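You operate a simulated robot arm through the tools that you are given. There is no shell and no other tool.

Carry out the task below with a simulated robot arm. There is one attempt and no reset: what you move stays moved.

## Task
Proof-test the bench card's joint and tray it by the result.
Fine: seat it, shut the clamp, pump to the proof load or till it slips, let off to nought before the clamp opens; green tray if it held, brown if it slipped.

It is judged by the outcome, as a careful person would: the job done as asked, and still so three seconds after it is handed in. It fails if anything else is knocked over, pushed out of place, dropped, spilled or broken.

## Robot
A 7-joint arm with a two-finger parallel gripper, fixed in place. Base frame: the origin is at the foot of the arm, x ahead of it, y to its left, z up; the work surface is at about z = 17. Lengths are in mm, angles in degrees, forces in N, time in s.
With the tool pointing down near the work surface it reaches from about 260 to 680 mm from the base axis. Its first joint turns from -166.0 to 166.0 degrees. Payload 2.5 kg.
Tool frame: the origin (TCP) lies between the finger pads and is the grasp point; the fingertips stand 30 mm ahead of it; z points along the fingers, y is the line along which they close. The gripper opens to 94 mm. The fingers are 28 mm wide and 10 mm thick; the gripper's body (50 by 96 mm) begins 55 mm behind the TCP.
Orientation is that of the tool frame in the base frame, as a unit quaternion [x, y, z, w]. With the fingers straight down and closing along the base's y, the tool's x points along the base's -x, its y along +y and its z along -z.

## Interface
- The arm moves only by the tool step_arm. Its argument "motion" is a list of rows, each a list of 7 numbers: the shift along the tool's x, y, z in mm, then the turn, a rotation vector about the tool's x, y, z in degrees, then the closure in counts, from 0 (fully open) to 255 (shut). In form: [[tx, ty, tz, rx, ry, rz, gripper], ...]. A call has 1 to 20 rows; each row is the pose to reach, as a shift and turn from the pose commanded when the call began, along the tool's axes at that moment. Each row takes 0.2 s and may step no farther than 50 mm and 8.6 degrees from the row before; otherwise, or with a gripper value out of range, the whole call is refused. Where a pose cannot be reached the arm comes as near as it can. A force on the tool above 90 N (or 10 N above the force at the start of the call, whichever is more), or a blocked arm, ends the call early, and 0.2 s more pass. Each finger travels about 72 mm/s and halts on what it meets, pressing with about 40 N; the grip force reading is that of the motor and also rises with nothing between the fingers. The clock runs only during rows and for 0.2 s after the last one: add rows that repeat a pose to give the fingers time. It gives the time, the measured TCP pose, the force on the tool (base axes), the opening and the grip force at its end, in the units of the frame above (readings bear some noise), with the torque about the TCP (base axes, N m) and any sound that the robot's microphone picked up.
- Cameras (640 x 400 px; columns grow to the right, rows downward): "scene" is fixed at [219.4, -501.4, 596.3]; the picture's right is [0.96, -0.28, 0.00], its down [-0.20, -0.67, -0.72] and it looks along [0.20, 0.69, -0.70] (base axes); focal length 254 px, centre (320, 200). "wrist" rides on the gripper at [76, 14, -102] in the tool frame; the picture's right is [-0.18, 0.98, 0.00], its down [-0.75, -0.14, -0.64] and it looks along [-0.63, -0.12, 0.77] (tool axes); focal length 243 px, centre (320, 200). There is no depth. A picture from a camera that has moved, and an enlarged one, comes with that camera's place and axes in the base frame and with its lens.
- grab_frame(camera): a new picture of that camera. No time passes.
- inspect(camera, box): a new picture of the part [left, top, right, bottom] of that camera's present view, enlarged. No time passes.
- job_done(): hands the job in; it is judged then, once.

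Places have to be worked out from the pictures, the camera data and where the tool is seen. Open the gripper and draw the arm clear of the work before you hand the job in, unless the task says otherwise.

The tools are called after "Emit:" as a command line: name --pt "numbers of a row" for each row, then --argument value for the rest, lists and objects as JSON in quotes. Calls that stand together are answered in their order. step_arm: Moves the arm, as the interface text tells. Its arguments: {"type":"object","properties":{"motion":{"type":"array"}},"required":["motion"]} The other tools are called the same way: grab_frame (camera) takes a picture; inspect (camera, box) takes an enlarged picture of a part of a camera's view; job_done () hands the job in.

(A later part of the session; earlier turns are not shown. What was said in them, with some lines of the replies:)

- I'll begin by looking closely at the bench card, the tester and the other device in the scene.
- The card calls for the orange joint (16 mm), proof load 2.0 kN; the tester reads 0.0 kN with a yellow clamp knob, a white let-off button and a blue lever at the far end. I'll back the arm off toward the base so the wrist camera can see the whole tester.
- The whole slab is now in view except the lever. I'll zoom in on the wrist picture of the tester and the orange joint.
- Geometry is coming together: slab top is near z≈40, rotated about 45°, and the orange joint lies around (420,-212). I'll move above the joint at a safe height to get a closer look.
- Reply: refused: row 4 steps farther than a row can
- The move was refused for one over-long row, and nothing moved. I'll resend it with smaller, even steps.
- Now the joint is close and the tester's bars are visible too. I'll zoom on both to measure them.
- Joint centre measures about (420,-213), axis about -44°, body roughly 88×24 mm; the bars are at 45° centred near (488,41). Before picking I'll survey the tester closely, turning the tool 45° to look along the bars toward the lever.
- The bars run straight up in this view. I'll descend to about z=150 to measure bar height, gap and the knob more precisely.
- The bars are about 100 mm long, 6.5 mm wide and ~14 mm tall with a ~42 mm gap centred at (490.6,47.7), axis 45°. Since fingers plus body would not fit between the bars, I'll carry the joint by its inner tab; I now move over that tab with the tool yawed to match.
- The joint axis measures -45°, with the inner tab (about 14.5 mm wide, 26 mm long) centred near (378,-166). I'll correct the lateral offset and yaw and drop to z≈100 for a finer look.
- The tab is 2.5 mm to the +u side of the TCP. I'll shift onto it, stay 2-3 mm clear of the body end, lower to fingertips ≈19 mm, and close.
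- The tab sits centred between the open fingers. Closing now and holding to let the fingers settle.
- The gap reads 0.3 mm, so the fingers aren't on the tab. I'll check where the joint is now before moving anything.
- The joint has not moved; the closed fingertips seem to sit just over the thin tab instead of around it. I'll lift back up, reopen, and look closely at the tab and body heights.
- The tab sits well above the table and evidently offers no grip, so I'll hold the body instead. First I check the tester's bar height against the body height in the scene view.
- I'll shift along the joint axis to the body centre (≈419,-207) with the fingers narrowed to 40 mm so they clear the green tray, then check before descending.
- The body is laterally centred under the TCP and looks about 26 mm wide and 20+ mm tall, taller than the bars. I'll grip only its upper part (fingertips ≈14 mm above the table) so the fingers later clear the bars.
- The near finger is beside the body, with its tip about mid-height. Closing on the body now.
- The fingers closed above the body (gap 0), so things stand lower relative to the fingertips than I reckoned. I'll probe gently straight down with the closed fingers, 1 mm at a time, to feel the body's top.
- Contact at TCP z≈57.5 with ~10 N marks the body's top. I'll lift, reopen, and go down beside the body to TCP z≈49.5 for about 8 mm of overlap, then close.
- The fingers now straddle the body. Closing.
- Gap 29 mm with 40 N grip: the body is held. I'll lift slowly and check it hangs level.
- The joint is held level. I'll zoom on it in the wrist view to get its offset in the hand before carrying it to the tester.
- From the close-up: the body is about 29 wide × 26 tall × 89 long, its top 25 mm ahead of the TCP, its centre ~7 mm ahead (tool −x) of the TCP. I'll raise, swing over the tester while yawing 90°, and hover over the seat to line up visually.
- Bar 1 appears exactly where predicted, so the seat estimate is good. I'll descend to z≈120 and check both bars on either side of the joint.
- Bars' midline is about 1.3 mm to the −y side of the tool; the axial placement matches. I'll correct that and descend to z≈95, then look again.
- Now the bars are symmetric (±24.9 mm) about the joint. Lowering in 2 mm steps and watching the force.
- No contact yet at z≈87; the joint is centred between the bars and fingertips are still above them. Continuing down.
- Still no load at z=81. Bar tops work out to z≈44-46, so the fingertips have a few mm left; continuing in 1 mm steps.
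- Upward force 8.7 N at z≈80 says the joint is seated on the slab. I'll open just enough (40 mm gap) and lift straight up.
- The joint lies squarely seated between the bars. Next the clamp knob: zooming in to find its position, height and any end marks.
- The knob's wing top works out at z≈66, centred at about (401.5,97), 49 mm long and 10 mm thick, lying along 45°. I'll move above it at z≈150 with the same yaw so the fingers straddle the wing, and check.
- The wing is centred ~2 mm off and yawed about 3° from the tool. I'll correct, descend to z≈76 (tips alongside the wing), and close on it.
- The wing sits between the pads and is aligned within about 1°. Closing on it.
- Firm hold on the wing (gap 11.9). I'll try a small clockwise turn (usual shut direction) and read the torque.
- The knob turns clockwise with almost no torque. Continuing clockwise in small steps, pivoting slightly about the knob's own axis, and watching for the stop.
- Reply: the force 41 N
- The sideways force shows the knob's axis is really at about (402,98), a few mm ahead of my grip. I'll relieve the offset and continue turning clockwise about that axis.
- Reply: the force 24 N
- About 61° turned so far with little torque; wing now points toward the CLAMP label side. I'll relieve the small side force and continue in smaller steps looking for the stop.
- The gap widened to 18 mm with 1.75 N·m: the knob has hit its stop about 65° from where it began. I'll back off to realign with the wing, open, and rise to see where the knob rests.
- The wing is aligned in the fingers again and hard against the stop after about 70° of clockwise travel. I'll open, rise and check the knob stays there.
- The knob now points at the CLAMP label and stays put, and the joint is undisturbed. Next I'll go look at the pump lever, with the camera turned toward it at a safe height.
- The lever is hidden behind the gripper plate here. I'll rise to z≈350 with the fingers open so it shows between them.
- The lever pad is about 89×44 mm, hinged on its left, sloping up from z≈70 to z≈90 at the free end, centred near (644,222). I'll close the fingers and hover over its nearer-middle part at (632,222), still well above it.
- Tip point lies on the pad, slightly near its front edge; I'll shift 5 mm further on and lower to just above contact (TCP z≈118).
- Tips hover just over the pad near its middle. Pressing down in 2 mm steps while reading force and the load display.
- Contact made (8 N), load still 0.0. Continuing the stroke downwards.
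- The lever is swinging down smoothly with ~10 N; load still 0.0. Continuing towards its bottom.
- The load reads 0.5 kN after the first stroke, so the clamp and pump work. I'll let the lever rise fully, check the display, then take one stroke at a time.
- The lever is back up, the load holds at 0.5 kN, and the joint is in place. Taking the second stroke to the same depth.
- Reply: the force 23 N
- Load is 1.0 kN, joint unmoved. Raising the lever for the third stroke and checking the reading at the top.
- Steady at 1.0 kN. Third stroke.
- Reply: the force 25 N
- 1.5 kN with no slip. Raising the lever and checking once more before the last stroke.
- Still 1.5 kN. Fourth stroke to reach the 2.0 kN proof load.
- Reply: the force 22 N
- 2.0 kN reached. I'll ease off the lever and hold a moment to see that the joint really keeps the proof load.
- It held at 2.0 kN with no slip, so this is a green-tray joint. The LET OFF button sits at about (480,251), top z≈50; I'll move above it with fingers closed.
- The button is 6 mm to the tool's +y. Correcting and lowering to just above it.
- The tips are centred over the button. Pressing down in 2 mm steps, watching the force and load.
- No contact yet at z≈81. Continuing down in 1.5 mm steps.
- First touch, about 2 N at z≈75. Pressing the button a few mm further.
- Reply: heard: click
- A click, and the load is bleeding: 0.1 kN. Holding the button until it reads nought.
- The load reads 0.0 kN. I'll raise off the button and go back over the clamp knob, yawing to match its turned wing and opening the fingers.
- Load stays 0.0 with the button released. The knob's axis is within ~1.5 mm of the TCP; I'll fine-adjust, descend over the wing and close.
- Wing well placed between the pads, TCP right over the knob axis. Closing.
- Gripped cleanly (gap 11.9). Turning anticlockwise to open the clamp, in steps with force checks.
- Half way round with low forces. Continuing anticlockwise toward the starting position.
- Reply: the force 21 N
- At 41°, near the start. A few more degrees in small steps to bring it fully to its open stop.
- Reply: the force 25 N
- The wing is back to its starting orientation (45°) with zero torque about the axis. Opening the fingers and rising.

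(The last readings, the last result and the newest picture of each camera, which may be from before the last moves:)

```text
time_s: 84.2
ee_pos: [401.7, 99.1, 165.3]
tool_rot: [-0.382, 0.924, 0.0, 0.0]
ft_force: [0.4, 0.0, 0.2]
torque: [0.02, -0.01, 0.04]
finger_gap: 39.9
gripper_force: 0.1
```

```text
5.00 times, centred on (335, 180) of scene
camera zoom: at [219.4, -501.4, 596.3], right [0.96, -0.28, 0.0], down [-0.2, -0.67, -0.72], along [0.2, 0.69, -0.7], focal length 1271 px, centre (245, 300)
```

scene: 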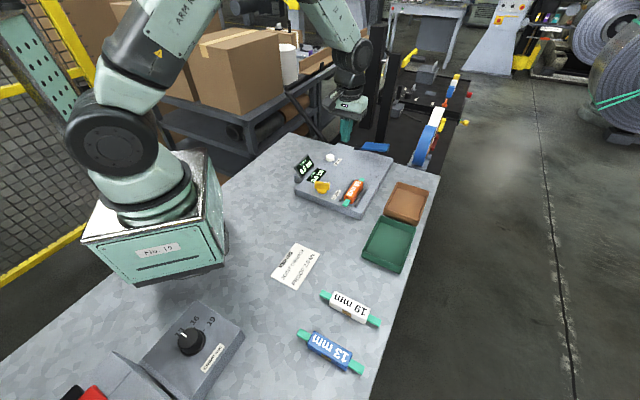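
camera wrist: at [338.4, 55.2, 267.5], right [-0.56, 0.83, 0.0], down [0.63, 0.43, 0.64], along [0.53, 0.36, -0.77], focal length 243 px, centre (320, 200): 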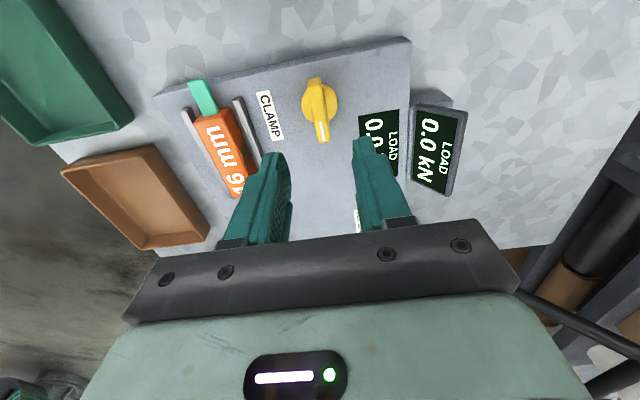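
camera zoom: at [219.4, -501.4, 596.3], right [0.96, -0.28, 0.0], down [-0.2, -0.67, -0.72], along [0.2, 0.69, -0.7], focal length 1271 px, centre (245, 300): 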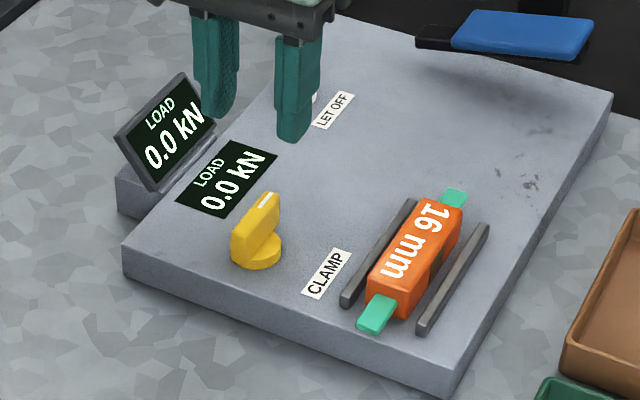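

Knob open, joint still seated. Moving back over the joint with the fingers at 40 mm, to z≈130 for an alignment check.

Emit:
step_arm --pt "-6 -25 0 0 0 0 146" --pt "-13 -50 0 0 0 0 146" --pt "-19 -75 0 0 0 0 146" --pt "-25.2 -99.5 10 0 0 0 146" --pt "-25.2 -99.5 35 0 0 0 146" --pt "-25.2 -99.5 35 0 0 0 146"

Emit:
grab_frame --camera "wrist"

Emit:
inspect --camera "wrist" --box '[230, 20, 410, 220]'

```text
time_s: 85.6
ee_pos: [490.1, 46.2, 129.9]
tool_rot: [-0.382, 0.924, 0.0, 0.001]
ft_force: [-0.9, 0.3, 0.0]
torque: [-0.02, -0.02, -0.01]
finger_gap: 40.2
gripper_force: 0.1
```

```text
taken
camera wrist: at [426.5, 2.4, 232.0], right [-0.56, 0.83, 0.0], down [0.63, 0.43, 0.64], along [0.53, 0.36, -0.77], focal length 243 px, centre (320, 200)
```

wrist: 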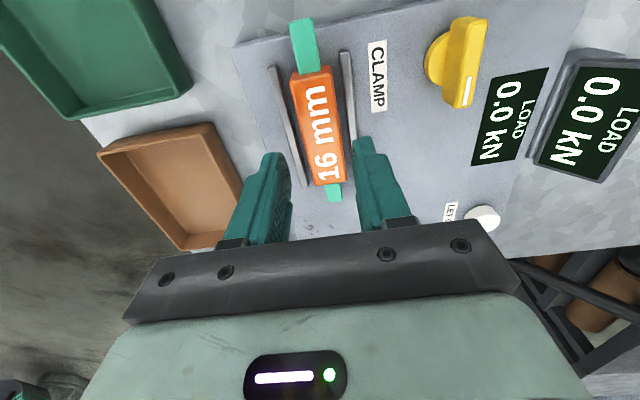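

```text
2.00 times, centred on (320, 120) of wrist
camera zoom: at [426.5, 2.4, 232.0], right [-0.56, 0.83, 0.0], down [0.63, 0.43, 0.64], along [0.53, 0.36, -0.77], focal length 485 px, centre (320, 360)
```

zoom: 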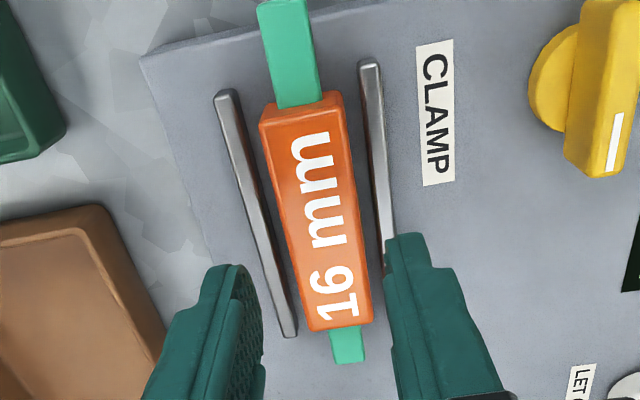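

Joint is centred under the TCP. Descending to the same grip height (z≈79) and closing.

Emit:
step_arm --pt "0 0 15 0 0 0 146" --pt "0 0 30 0 0 0 146" --pt "0 0 42 0 0 0 146" --pt "0 0 50.5 0 0 0 146" --pt "0 0 50.5 0 0 0 146"

Emit:
inspect --camera "scene" --box '[330, 150, 390, 210]'

```text
time_s: 86.8
ee_pos: [490.9, 46.4, 79.3]
tool_rot: [-0.382, 0.924, 0.001, 0.0]
ft_force: [-0.4, -0.3, -0.2]
torque: [-0.03, 0.01, 0.0]
finger_gap: 40.0
gripper_force: 0.0
```

```text
6.67 times, centred on (360, 180) of scene
camera zoom: at [219.4, -501.4, 596.3], right [0.96, -0.28, 0.0], down [-0.2, -0.67, -0.72], along [0.2, 0.69, -0.7], focal length 1695 px, centre (53, 333)
```

zoom: 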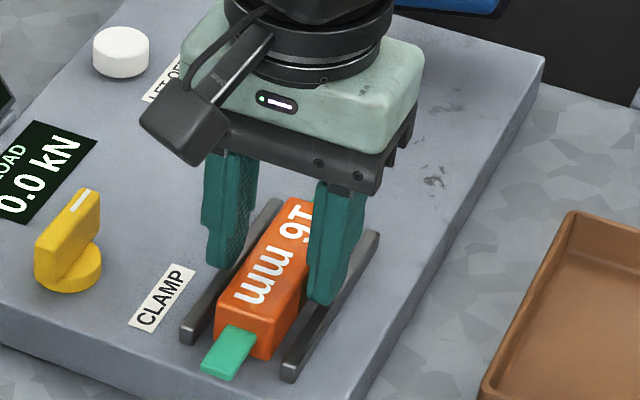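

No contact; fingers straddle the body above the bars. Closing and then lifting gently, checking the clamp lets go without resistance.

Emit:
step_arm --pt "0 0 0 0 0 0 190" --pt "0 0 0 0 0 0 255" --pt "0 0 0 0 0 0 255" --pt "0 0 0 0 0 0 255" --pt "0 0 -2 0 0 0 255" --pt "0 0 -4 0 0 0 255"

Emit:
inspect --camera "scene" --box '[330, 150, 390, 210]'

```text
time_s: 88.2
ee_pos: [489.7, 46.5, 84.1]
tool_rot: [-0.382, 0.924, -0.001, 0.0]
ft_force: [0.6, -0.2, -0.5]
torque: [0.0, 0.0, 0.0]
finger_gap: 28.8
gripper_force: 40.5
```

```text
6.67 times, centred on (360, 180) of scene
camera zoom: at [219.4, -501.4, 596.3], right [0.96, -0.28, 0.0], down [-0.2, -0.67, -0.72], along [0.2, 0.69, -0.7], focal length 1695 px, centre (53, 333)
```

zoom: 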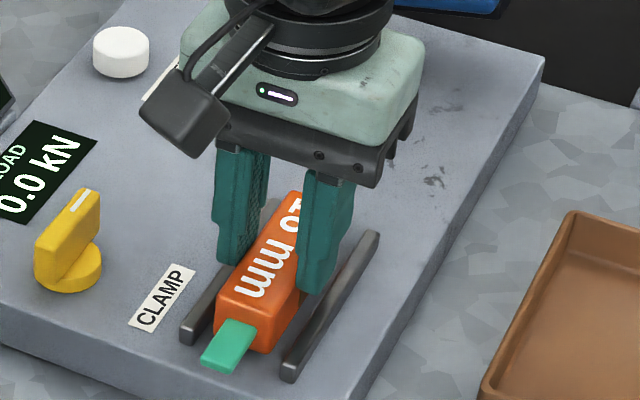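

The joint came free with no resistance. I'll lift to z≈190 and carry it to above the green tray (centre ≈ (523,-145)), then look closely at how it fits.

Emit:
step_arm --pt "0 0 -25 0 0 0 255" --pt "0 0 -55 0 0 0 255" --pt "0 0 -85 0 0 0 255" --pt "0 0 -106 0 0 0 255" --pt "17 -22 -106 0 0 0 255" --pt "34 -45 -106 0 0 0 255" --pt "51 -68 -106 0 0 0 255" --pt "68 -90 -106 0 0 0 255" --pt "85 -113 -106 0 0 0 255" --pt "102 -135 -106 0 0 0 255" --pt "119.3 -157.8 -106 0 0 0 255" --pt "119.3 -157.8 -106 0 0 0 255"

Emit:
grab_frame --camera "wrist"

Emit:
grab_frame --camera "scene"

Emit:
inspect --camera "scene" --box '[340, 180, 450, 290]'

```text
time_s: 90.8
ee_pos: [518.3, -148.8, 189.5]
tool_rot: [-0.382, 0.924, 0.0, -0.001]
ft_force: [-0.8, 0.2, -1.2]
torque: [-0.04, 0.0, 0.02]
finger_gap: 29.1
gripper_force: 40.3
```

```text
taken
camera wrist: at [453.1, -193.4, 292.0], right [-0.56, 0.83, 0.0], down [0.63, 0.43, 0.64], along [0.53, 0.36, -0.77], focal length 243 px, centre (320, 200)
```

wrist: 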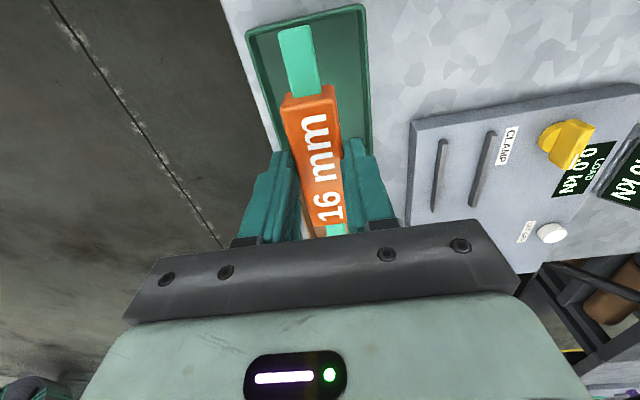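

```text
taken
```

scene: 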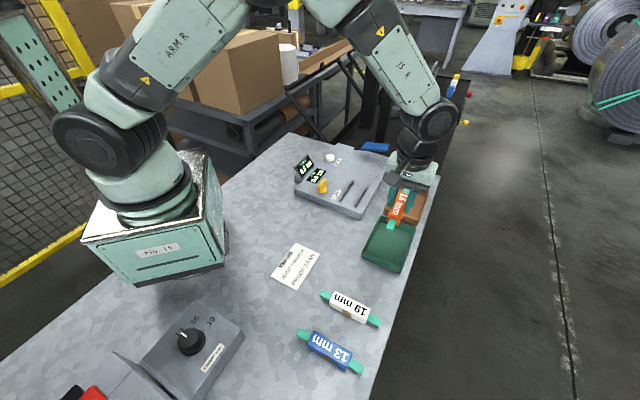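

```text
3.64 times, centred on (395, 235) of scene
camera zoom: at [219.4, -501.4, 596.3], right [0.96, -0.28, 0.0], down [-0.2, -0.67, -0.72], along [0.2, 0.69, -0.7], focal length 924 px, centre (47, 73)
```

zoom: 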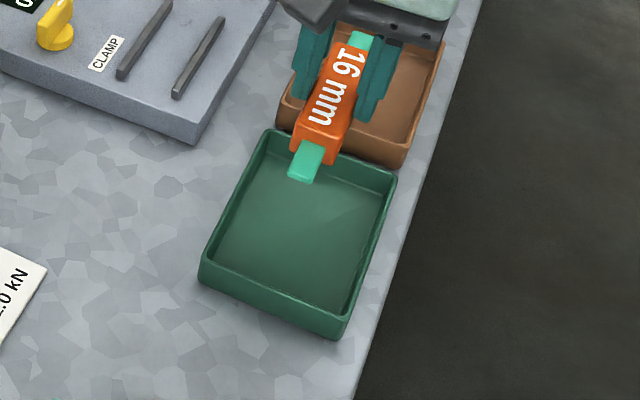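

The tray rim is about 149×105 mm outside at z≈26, nearly as long as the joint (≈150 mm tab to tab), so I'll measure the tray's inside more closely before choosing how to lay it.

Emit:
inspect --camera "scene" --box '[355, 215, 425, 280]'

Emit:
inspect --camera "wrist" --box '[230, 0, 390, 160]'

```text
6.15 times, centred on (390, 248) of scene
camera zoom: at [219.4, -501.4, 596.3], right [0.96, -0.28, 0.0], down [-0.2, -0.67, -0.72], along [0.2, 0.69, -0.7], focal length 1564 px, centre (-111, -92)
```

zoom: 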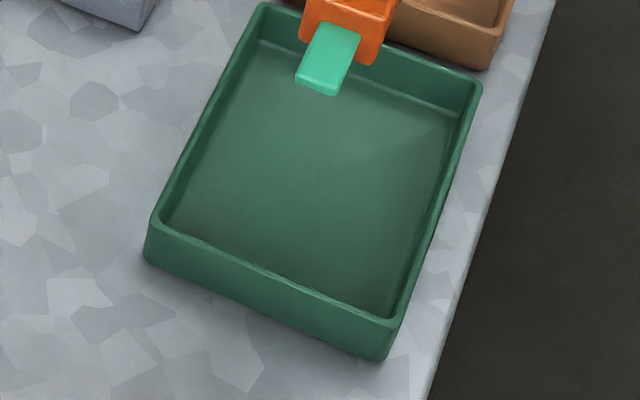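

```text
2.50 times, centred on (310, 80) of wrist
camera zoom: at [453.1, -193.4, 292.0], right [-0.56, 0.83, 0.0], down [0.63, 0.43, 0.64], along [0.53, 0.36, -0.77], focal length 606 px, centre (345, 500)
```

zoom: 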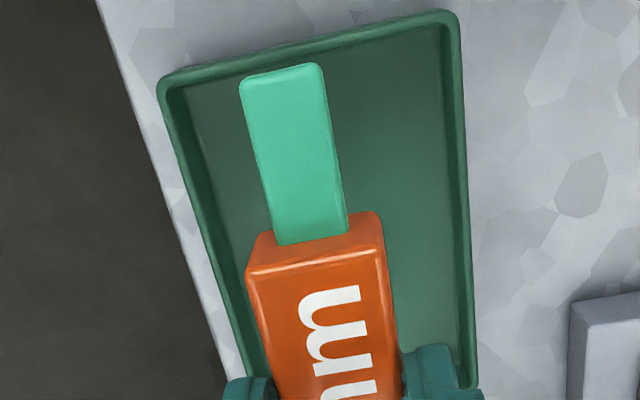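

The tray's inside is roughly 137×97 mm, so the joint must lie diagonally, turned about 32° from the tray's long axis. I'll turn the tool to that angle over the tray centre and descend to z≈105 to check clearances at the tab end.

Emit:
step_arm --pt "-1 0.5 0 0 0 8 255" --pt "-2 1 0 0 0 16 255" --pt "-3.3 1.35 0 0 0 24 255" --pt "-3.3 1.35 0 0 0 32.4 255" --pt "-3.3 1.35 30 0 0 32.4 255" --pt "-3.3 1.35 60 0 0 32.4 255" --pt "-3.3 1.35 85 0 0 32.4 255" --pt "-3.3 1.35 85 0 0 32.4 255"

Emit:
grab_frame --camera "wrist"

Emit:
inspect --camera "wrist" --box '[200, 0, 420, 160]'

Emit:
inspect --camera "scene" --box '[350, 195, 430, 285]'

```text
time_s: 92.6
ee_pos: [518.7, -146.9, 104.6]
tool_rot: [-0.109, 0.994, 0.0, 0.0]
ft_force: [-0.2, -0.6, -1.5]
torque: [-0.02, 0.0, 0.03]
finger_gap: 29.2
gripper_force: 40.1
```

```text
taken
camera wrist: at [440.6, -149.7, 206.3], right [-0.03, 1.0, 0.0], down [0.77, 0.03, 0.64], along [0.64, 0.02, -0.77], focal length 243 px, centre (320, 200)
```

wrist: 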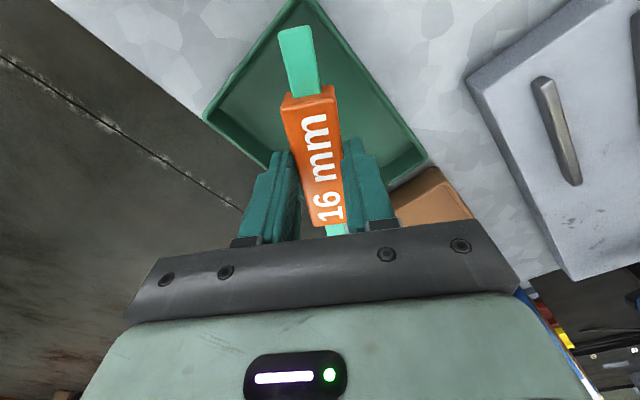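

```text
2.50 times, centred on (310, 80) of wrist
camera zoom: at [440.6, -149.7, 206.3], right [-0.03, 1.0, 0.0], down [0.77, 0.03, 0.64], along [0.64, 0.02, -0.77], focal length 606 px, centre (345, 500)
```

zoom: 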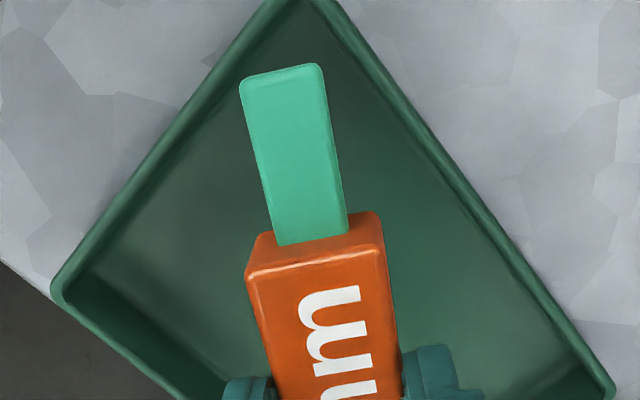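

```text
4.44 times, centred on (390, 240) of scene
camera zoom: at [219.4, -501.4, 596.3], right [0.96, -0.28, 0.0], down [-0.2, -0.67, -0.72], along [0.2, 0.69, -0.7], focal length 1130 px, centre (9, 22)
```

zoom: 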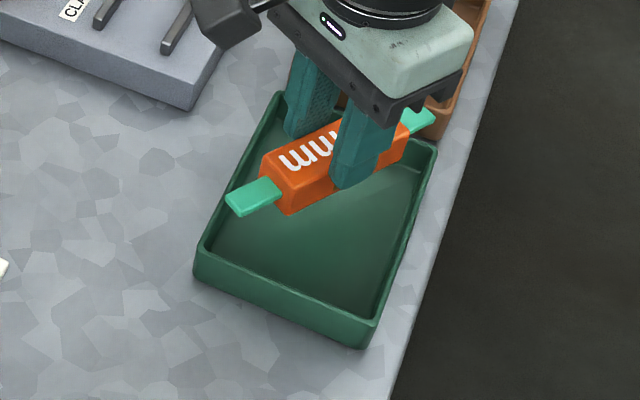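

In tool coordinates the tray centre is at (-8.4,0.5) and the joint centre at about (-9.3,0.6), yaw difference 32.2°: it should fit with ~2 mm to spare each side. Small correction, then down to z≈78 for another look.

Emit:
step_arm --pt "0.9 0 9 0 0 0.3 255" --pt "0.9 0 18 0 0 0.3 255" --pt "0.9 0 26 0 0 0.3 255" --pt "0.9 0 26 0 0 0.3 255"

Emit:
inspect --camera "wrist" --box '[180, 0, 460, 170]'

Emit:
inspect --camera "scene" --box '[350, 205, 430, 285]'

```text
time_s: 93.6
ee_pos: [517.4, -146.2, 78.3]
tool_rot: [-0.106, 0.994, 0.0, -0.001]
ft_force: [0.0, -0.5, -0.1]
torque: [0.01, -0.02, 0.02]
finger_gap: 29.0
gripper_force: 40.1
```

```text
2.29 times, centred on (320, 85) of wrist
camera zoom: at [439.4, -148.9, 180.9], right [-0.03, 1.0, 0.0], down [0.77, 0.02, 0.64], along [0.64, 0.02, -0.77], focal length 555 px, centre (320, 463)
```

zoom: 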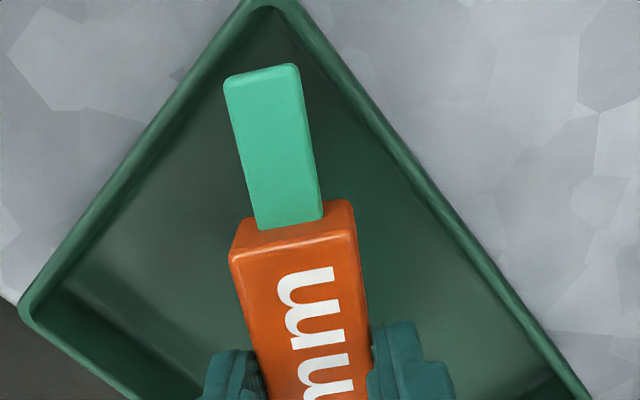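

```text
5.00 times, centred on (390, 245) of scene
camera zoom: at [219.4, -501.4, 596.3], right [0.96, -0.28, 0.0], down [-0.2, -0.67, -0.72], along [0.2, 0.69, -0.7], focal length 1271 px, centre (-30, -25)
```

zoom: 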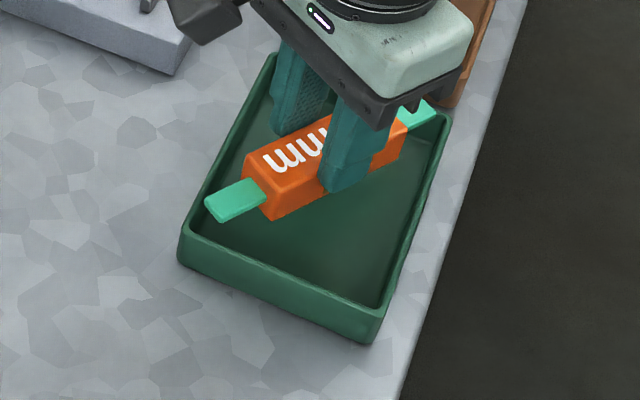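

Clearances at the near tab: ~2.7 mm to the short wall and ~1-2 mm to the long wall. I'll shift 1 mm away from the long wall and go on down with force checks.

Emit:
step_arm --pt "-0.5 -0.8 3 0 0 0 255" --pt "-0.5 -0.8 6 0 0 0 255" --pt "-0.5 -0.8 9 0 0 0 255" --pt "-0.5 -0.8 12 0 0 0 255" --pt "-0.5 -0.8 12 0 0 0 255"

Emit:
inspect --camera "wrist" --box '[180, 0, 460, 170]'

Emit:
inspect --camera "scene" --box '[350, 205, 430, 285]'

```text
time_s: 94.8
ee_pos: [517.8, -146.0, 64.9]
tool_rot: [-0.107, 0.994, 0.0, 0.0]
ft_force: [0.4, 0.0, -0.4]
torque: [-0.02, 0.02, 0.02]
finger_gap: 29.2
gripper_force: 40.1
```

```text
2.29 times, centred on (320, 85) of wrist
camera zoom: at [440.6, -148.9, 168.7], right [-0.03, 1.0, 0.0], down [0.77, 0.02, 0.64], along [0.64, 0.02, -0.77], focal length 555 px, centre (320, 463)
```

zoom: 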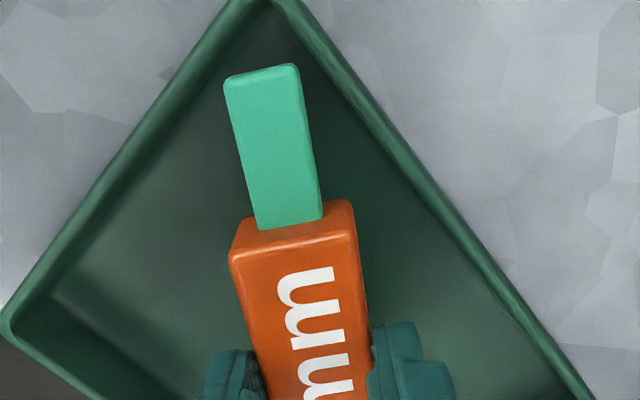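

```text
5.00 times, centred on (390, 245) of scene
camera zoom: at [219.4, -501.4, 596.3], right [0.96, -0.28, 0.0], down [-0.2, -0.67, -0.72], along [0.2, 0.69, -0.7], focal length 1271 px, centre (-30, -25)
```

zoom: 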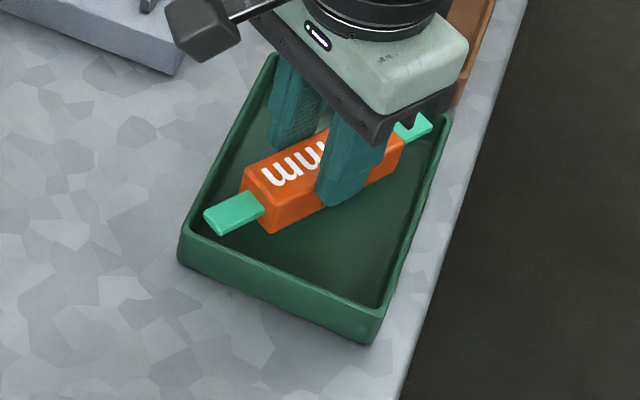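

Both tabs look inside the rim with a few mm to spare and no force yet. Continuing down in small steps to the tray floor.

Emit:
step_arm --pt "0 0 1.5 0 0 0 255" --pt "0 0 3 0 0 0 255" --pt "0 0 4.5 0 0 0 255" --pt "0 0 4.5 0 0 0 255"

Emit:
inspect --camera "scene" --box '[350, 205, 430, 285]'

```text
time_s: 95.8
ee_pos: [518.4, -145.6, 61.8]
tool_rot: [-0.106, 0.994, 0.001, 0.0]
ft_force: [0.3, -0.3, -1.4]
torque: [0.0, 0.02, 0.03]
finger_gap: 29.2
gripper_force: 40.0
```

```text
5.00 times, centred on (390, 245) of scene
camera zoom: at [219.4, -501.4, 596.3], right [0.96, -0.28, 0.0], down [-0.2, -0.67, -0.72], along [0.2, 0.69, -0.7], focal length 1271 px, centre (-30, -25)
```

zoom: 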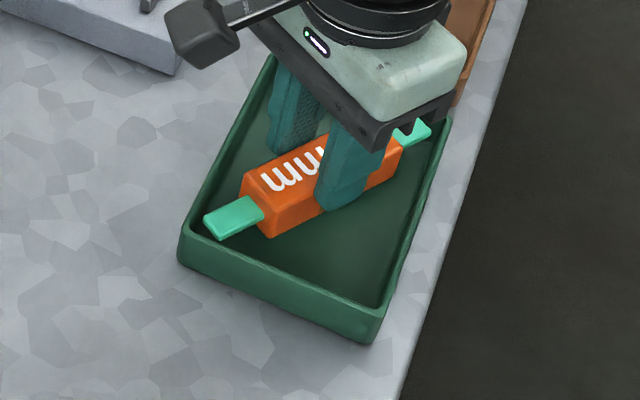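

No contact yet at z≈62. Continuing down.

Emit:
step_arm --pt "0 0 1.5 0 0 0 255" --pt "0 0 3 0 0 0 255" --pt "0 0 4.5 0 0 0 255" --pt "0 0 4.5 0 0 0 255"

Emit:
inspect --camera "scene" --box '[350, 205, 430, 285]'

Emit:
inspect --camera "wrist" --box '[180, 0, 460, 170]'

```text
time_s: 96.8
ee_pos: [518.7, -146.3, 58.3]
tool_rot: [-0.106, 0.994, 0.0, 0.0]
ft_force: [-0.5, 0.1, -1.2]
torque: [0.01, 0.01, 0.0]
finger_gap: 29.0
gripper_force: 39.2
```

```text
5.00 times, centred on (390, 245) of scene
camera zoom: at [219.4, -501.4, 596.3], right [0.96, -0.28, 0.0], down [-0.2, -0.67, -0.72], along [0.2, 0.69, -0.7], focal length 1271 px, centre (-30, -25)
```

zoom: 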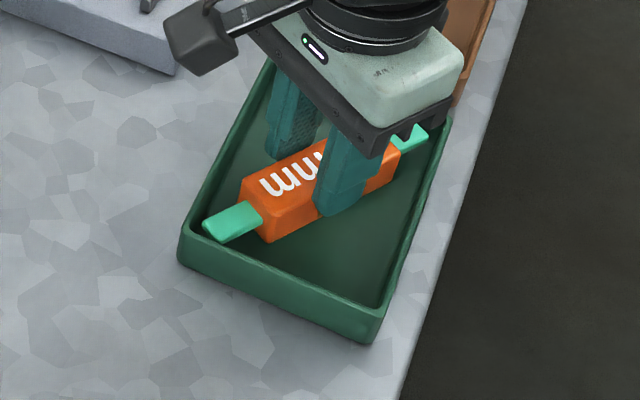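

```text
2.29 times, centred on (320, 85) of wrist
camera zoom: at [440.9, -149.1, 159.6], right [-0.03, 1.0, 0.0], down [0.77, 0.02, 0.64], along [0.64, 0.02, -0.77], focal length 555 px, centre (320, 463)
```

zoom: 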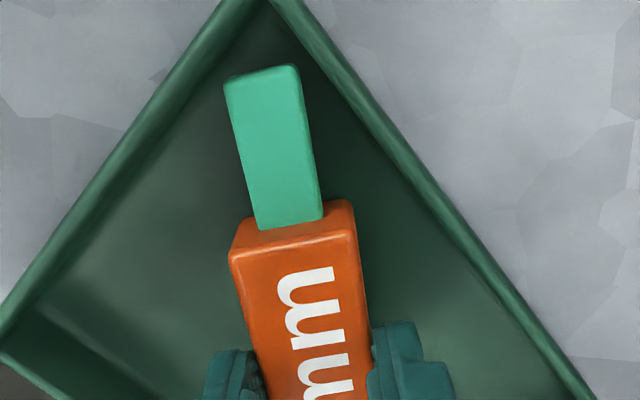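

Clear walls all round at the near tab. Going down the last few mm in 1 mm steps; contact should come around z≈52-54.

Emit:
step_arm --pt "0 0 1 0 0 0 255" --pt "0 0 2 0 0 0 255" --pt "0 0 3 0 0 0 255" --pt "0 0 4 0 0 0 255"

Emit:
inspect --camera "scene" --box '[350, 205, 430, 285]'

```text
time_s: 97.8
ee_pos: [520.0, -146.2, 52.7]
tool_rot: [-0.106, 0.994, 0.001, 0.0]
ft_force: [-2.0, 0.5, 2.4]
torque: [0.0, 0.06, -0.03]
finger_gap: 29.0
gripper_force: 40.2
```

```text
5.00 times, centred on (390, 245) of scene
camera zoom: at [219.4, -501.4, 596.3], right [0.96, -0.28, 0.0], down [-0.2, -0.67, -0.72], along [0.2, 0.69, -0.7], focal length 1271 px, centre (-30, -25)
```

zoom: 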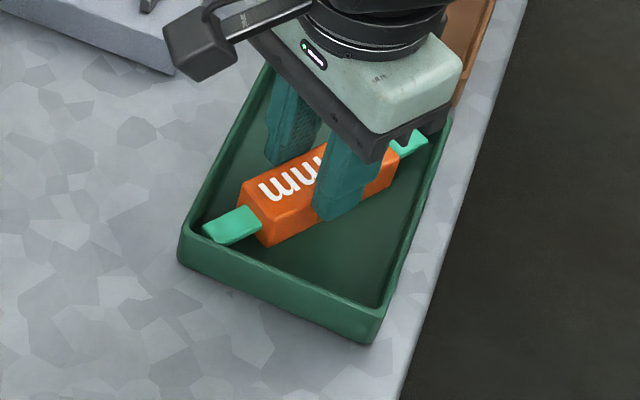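

First touch (about 3 N change) at z≈53. One more millimetre to confirm it's resting on the floor.

Emit:
step_arm --pt "0 0 0.6 0 0 0 255" --pt "0 0 0.6 0 0 0 255"

Emit:
inspect --camera "wrist" --box '[180, 0, 460, 170]'

```text
time_s: 98.4
ee_pos: [519.1, -147.1, 53.3]
tool_rot: [-0.106, 0.994, 0.0, 0.0]
ft_force: [-5.6, 1.2, 14.1]
torque: [0.02, 0.26, -0.03]
finger_gap: 29.1
gripper_force: 39.9
```

```text
2.29 times, centred on (320, 85) of wrist
camera zoom: at [441.1, -149.6, 155.8], right [-0.03, 1.0, 0.0], down [0.77, 0.02, 0.64], along [0.64, 0.02, -0.77], focal length 555 px, centre (320, 463)
```

zoom: 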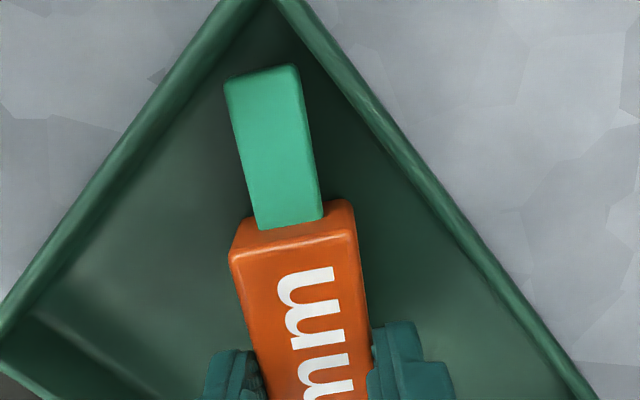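

14 N upward: the joint rests firmly on the tray floor. Easing off slightly, opening to 40 mm and lifting straight up.

Emit:
step_arm --pt "0 0 -0.7 0 0 0 255" --pt "0 0 -0.7 0 0 0 210" --pt "0 0 -0.7 0 0 0 146" --pt "0 0 -0.7 0 0 0 146" --pt "0 0 -10 0 0 0 146" --pt "0 0 -30 0 0 0 146" --pt "0 0 -65 0 0 0 146" --pt "0 0 -100 0 0 0 146" --pt "0 0 -130 0 0 0 146" --pt "0 0 -130 0 0 0 146"

Emit:
grab_frame --camera "wrist"

Emit:
inspect --camera "scene" --box '[350, 205, 430, 285]'

Emit:
inspect --camera "wrist" --box '[200, 0, 450, 220]'

```text
time_s: 100.6
ee_pos: [518.5, -145.4, 183.8]
tool_rot: [-0.105, 0.994, -0.001, 0.0]
ft_force: [0.7, 0.3, 0.0]
torque: [0.0, -0.01, -0.03]
finger_gap: 40.4
gripper_force: 0.1
```

```text
taken
camera wrist: at [441.3, -148.7, 286.4], right [-0.03, 1.0, 0.0], down [0.77, 0.02, 0.64], along [0.64, 0.02, -0.77], focal length 243 px, centre (320, 200)
```

wrist: 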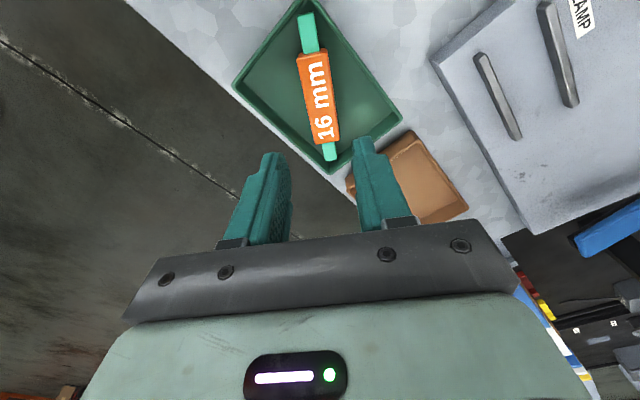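

```text
5.00 times, centred on (390, 245) of scene
camera zoom: at [219.4, -501.4, 596.3], right [0.96, -0.28, 0.0], down [-0.2, -0.67, -0.72], along [0.2, 0.69, -0.7], focal length 1271 px, centre (-30, -25)
```

zoom: 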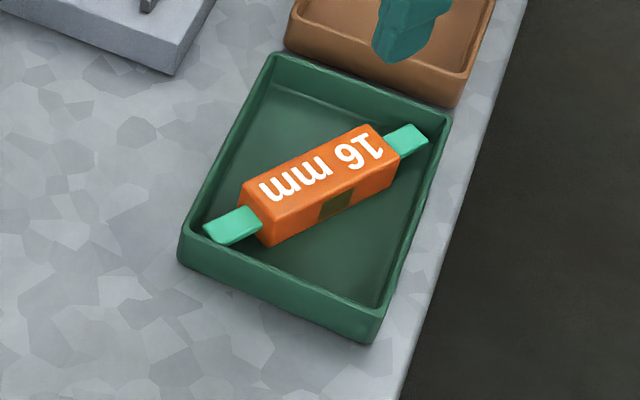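

```text
1.82 times, centred on (325, 110) of wrist
camera zoom: at [441.3, -148.7, 286.4], right [-0.03, 1.0, 0.0], down [0.77, 0.02, 0.64], along [0.64, 0.02, -0.77], focal length 441 px, centre (311, 364)
```

zoom: 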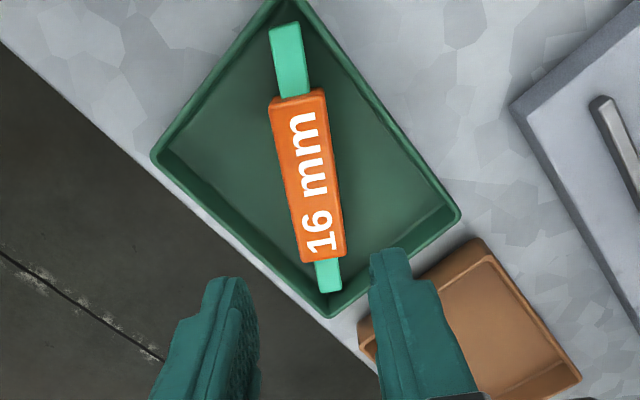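

The joint lies flat on the green tray floor, tabs inside the walls. I'll open the gripper fully, draw the arm up and back clear of the work, and take a last look over everything.

Emit:
step_arm --pt "0 0 -40 0 0 0 100" --pt "0 0 -80 0 0 0 50" --pt "0 0 -120 0 0 0 0" --pt "6 23 -155 0 0 0 0" --pt "13 53 -166 0 0 0 0" --pt "21 83 -166 0 0 0 0" --pt "30 113 -166 0 0 0 0" --pt "36 140 -166 0 0 0 0" --pt "41.8 162 -166 0 0 0 0" --pt "41.8 162 -166 0 0 0 0"

Emit:
grab_frame --camera "scene"

Emit:
inspect --camera "scene" --box '[280, 130, 440, 290]'

Emit:
inspect --camera "scene" --box '[100, 220, 420, 400]'

```text
time_s: 102.8
ee_pos: [444.4, 3.7, 349.2]
tool_rot: [-0.105, 0.994, 0.0, 0.001]
ft_force: [-0.3, 0.1, 0.3]
torque: [0.0, 0.0, 0.01]
finger_gap: 94.1
gripper_force: 0.0
```

```text
taken
```

scene: 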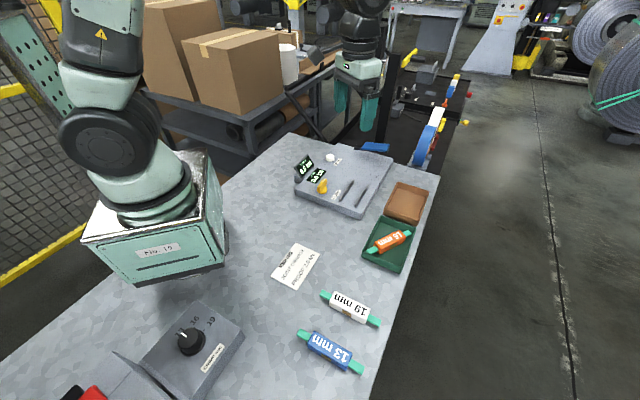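

```text
2.50 times, centred on (360, 210) of scene
camera zoom: at [219.4, -501.4, 596.3], right [0.96, -0.28, 0.0], down [-0.2, -0.67, -0.72], along [0.2, 0.69, -0.7], focal length 636 px, centre (220, 175)
```

zoom: 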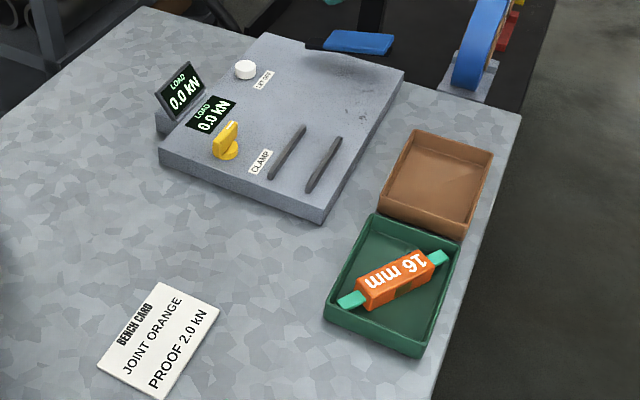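

```text
2.00 times, centred on (260, 310) of scene
camera zoom: at [219.4, -501.4, 596.3], right [0.96, -0.28, 0.0], down [-0.2, -0.67, -0.72], along [0.2, 0.69, -0.7], focal length 508 px, centre (440, -20)
```

zoom: 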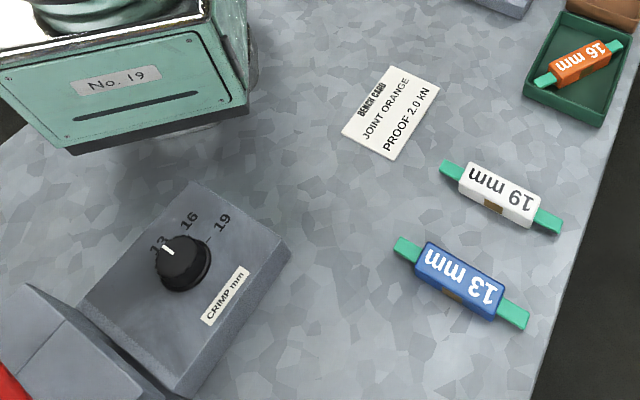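

The orange joint lies in the green tray. The tester reads 0.0 kN with the clamp open and the lever up, the other joints, card and dial haven't moved, and the arm is clear with the gripper open. I'm handing in.

Emit:
job_done

```text
The job is handed in.
```

The orange joint named on the bench card held its 2.0 kN proof load, and it is now in the green tray.

- **Seating and clamp:** I seated the joint between the bars and shut the clamp by turning its knob clockwise to its stop.
- **Pumping:** Four strokes raised the load in 0.5 kN steps to 2.0 kN. It stayed at 2.0 kN with no slip after I came off the lever.
- **Letting off:** I held LET OFF until the display read 0.0 kN before turning the clamp knob back to where it started. The joint then lifted out freely.
- **Tray:** The joint lies flat and diagonally in the tray, because end to end it is slightly longer than the tray's inside.

Before the good grip I missed twice. The fingers closed above the joint's tab, then above its body, and I pressed lightly (about 10 N) on its top to find its height. The joint did not move.

In the last pictures the other two joints, the bench card, the crimp dial and the brown tray were undisturbed. The arm is clear of the work with the gripper open.
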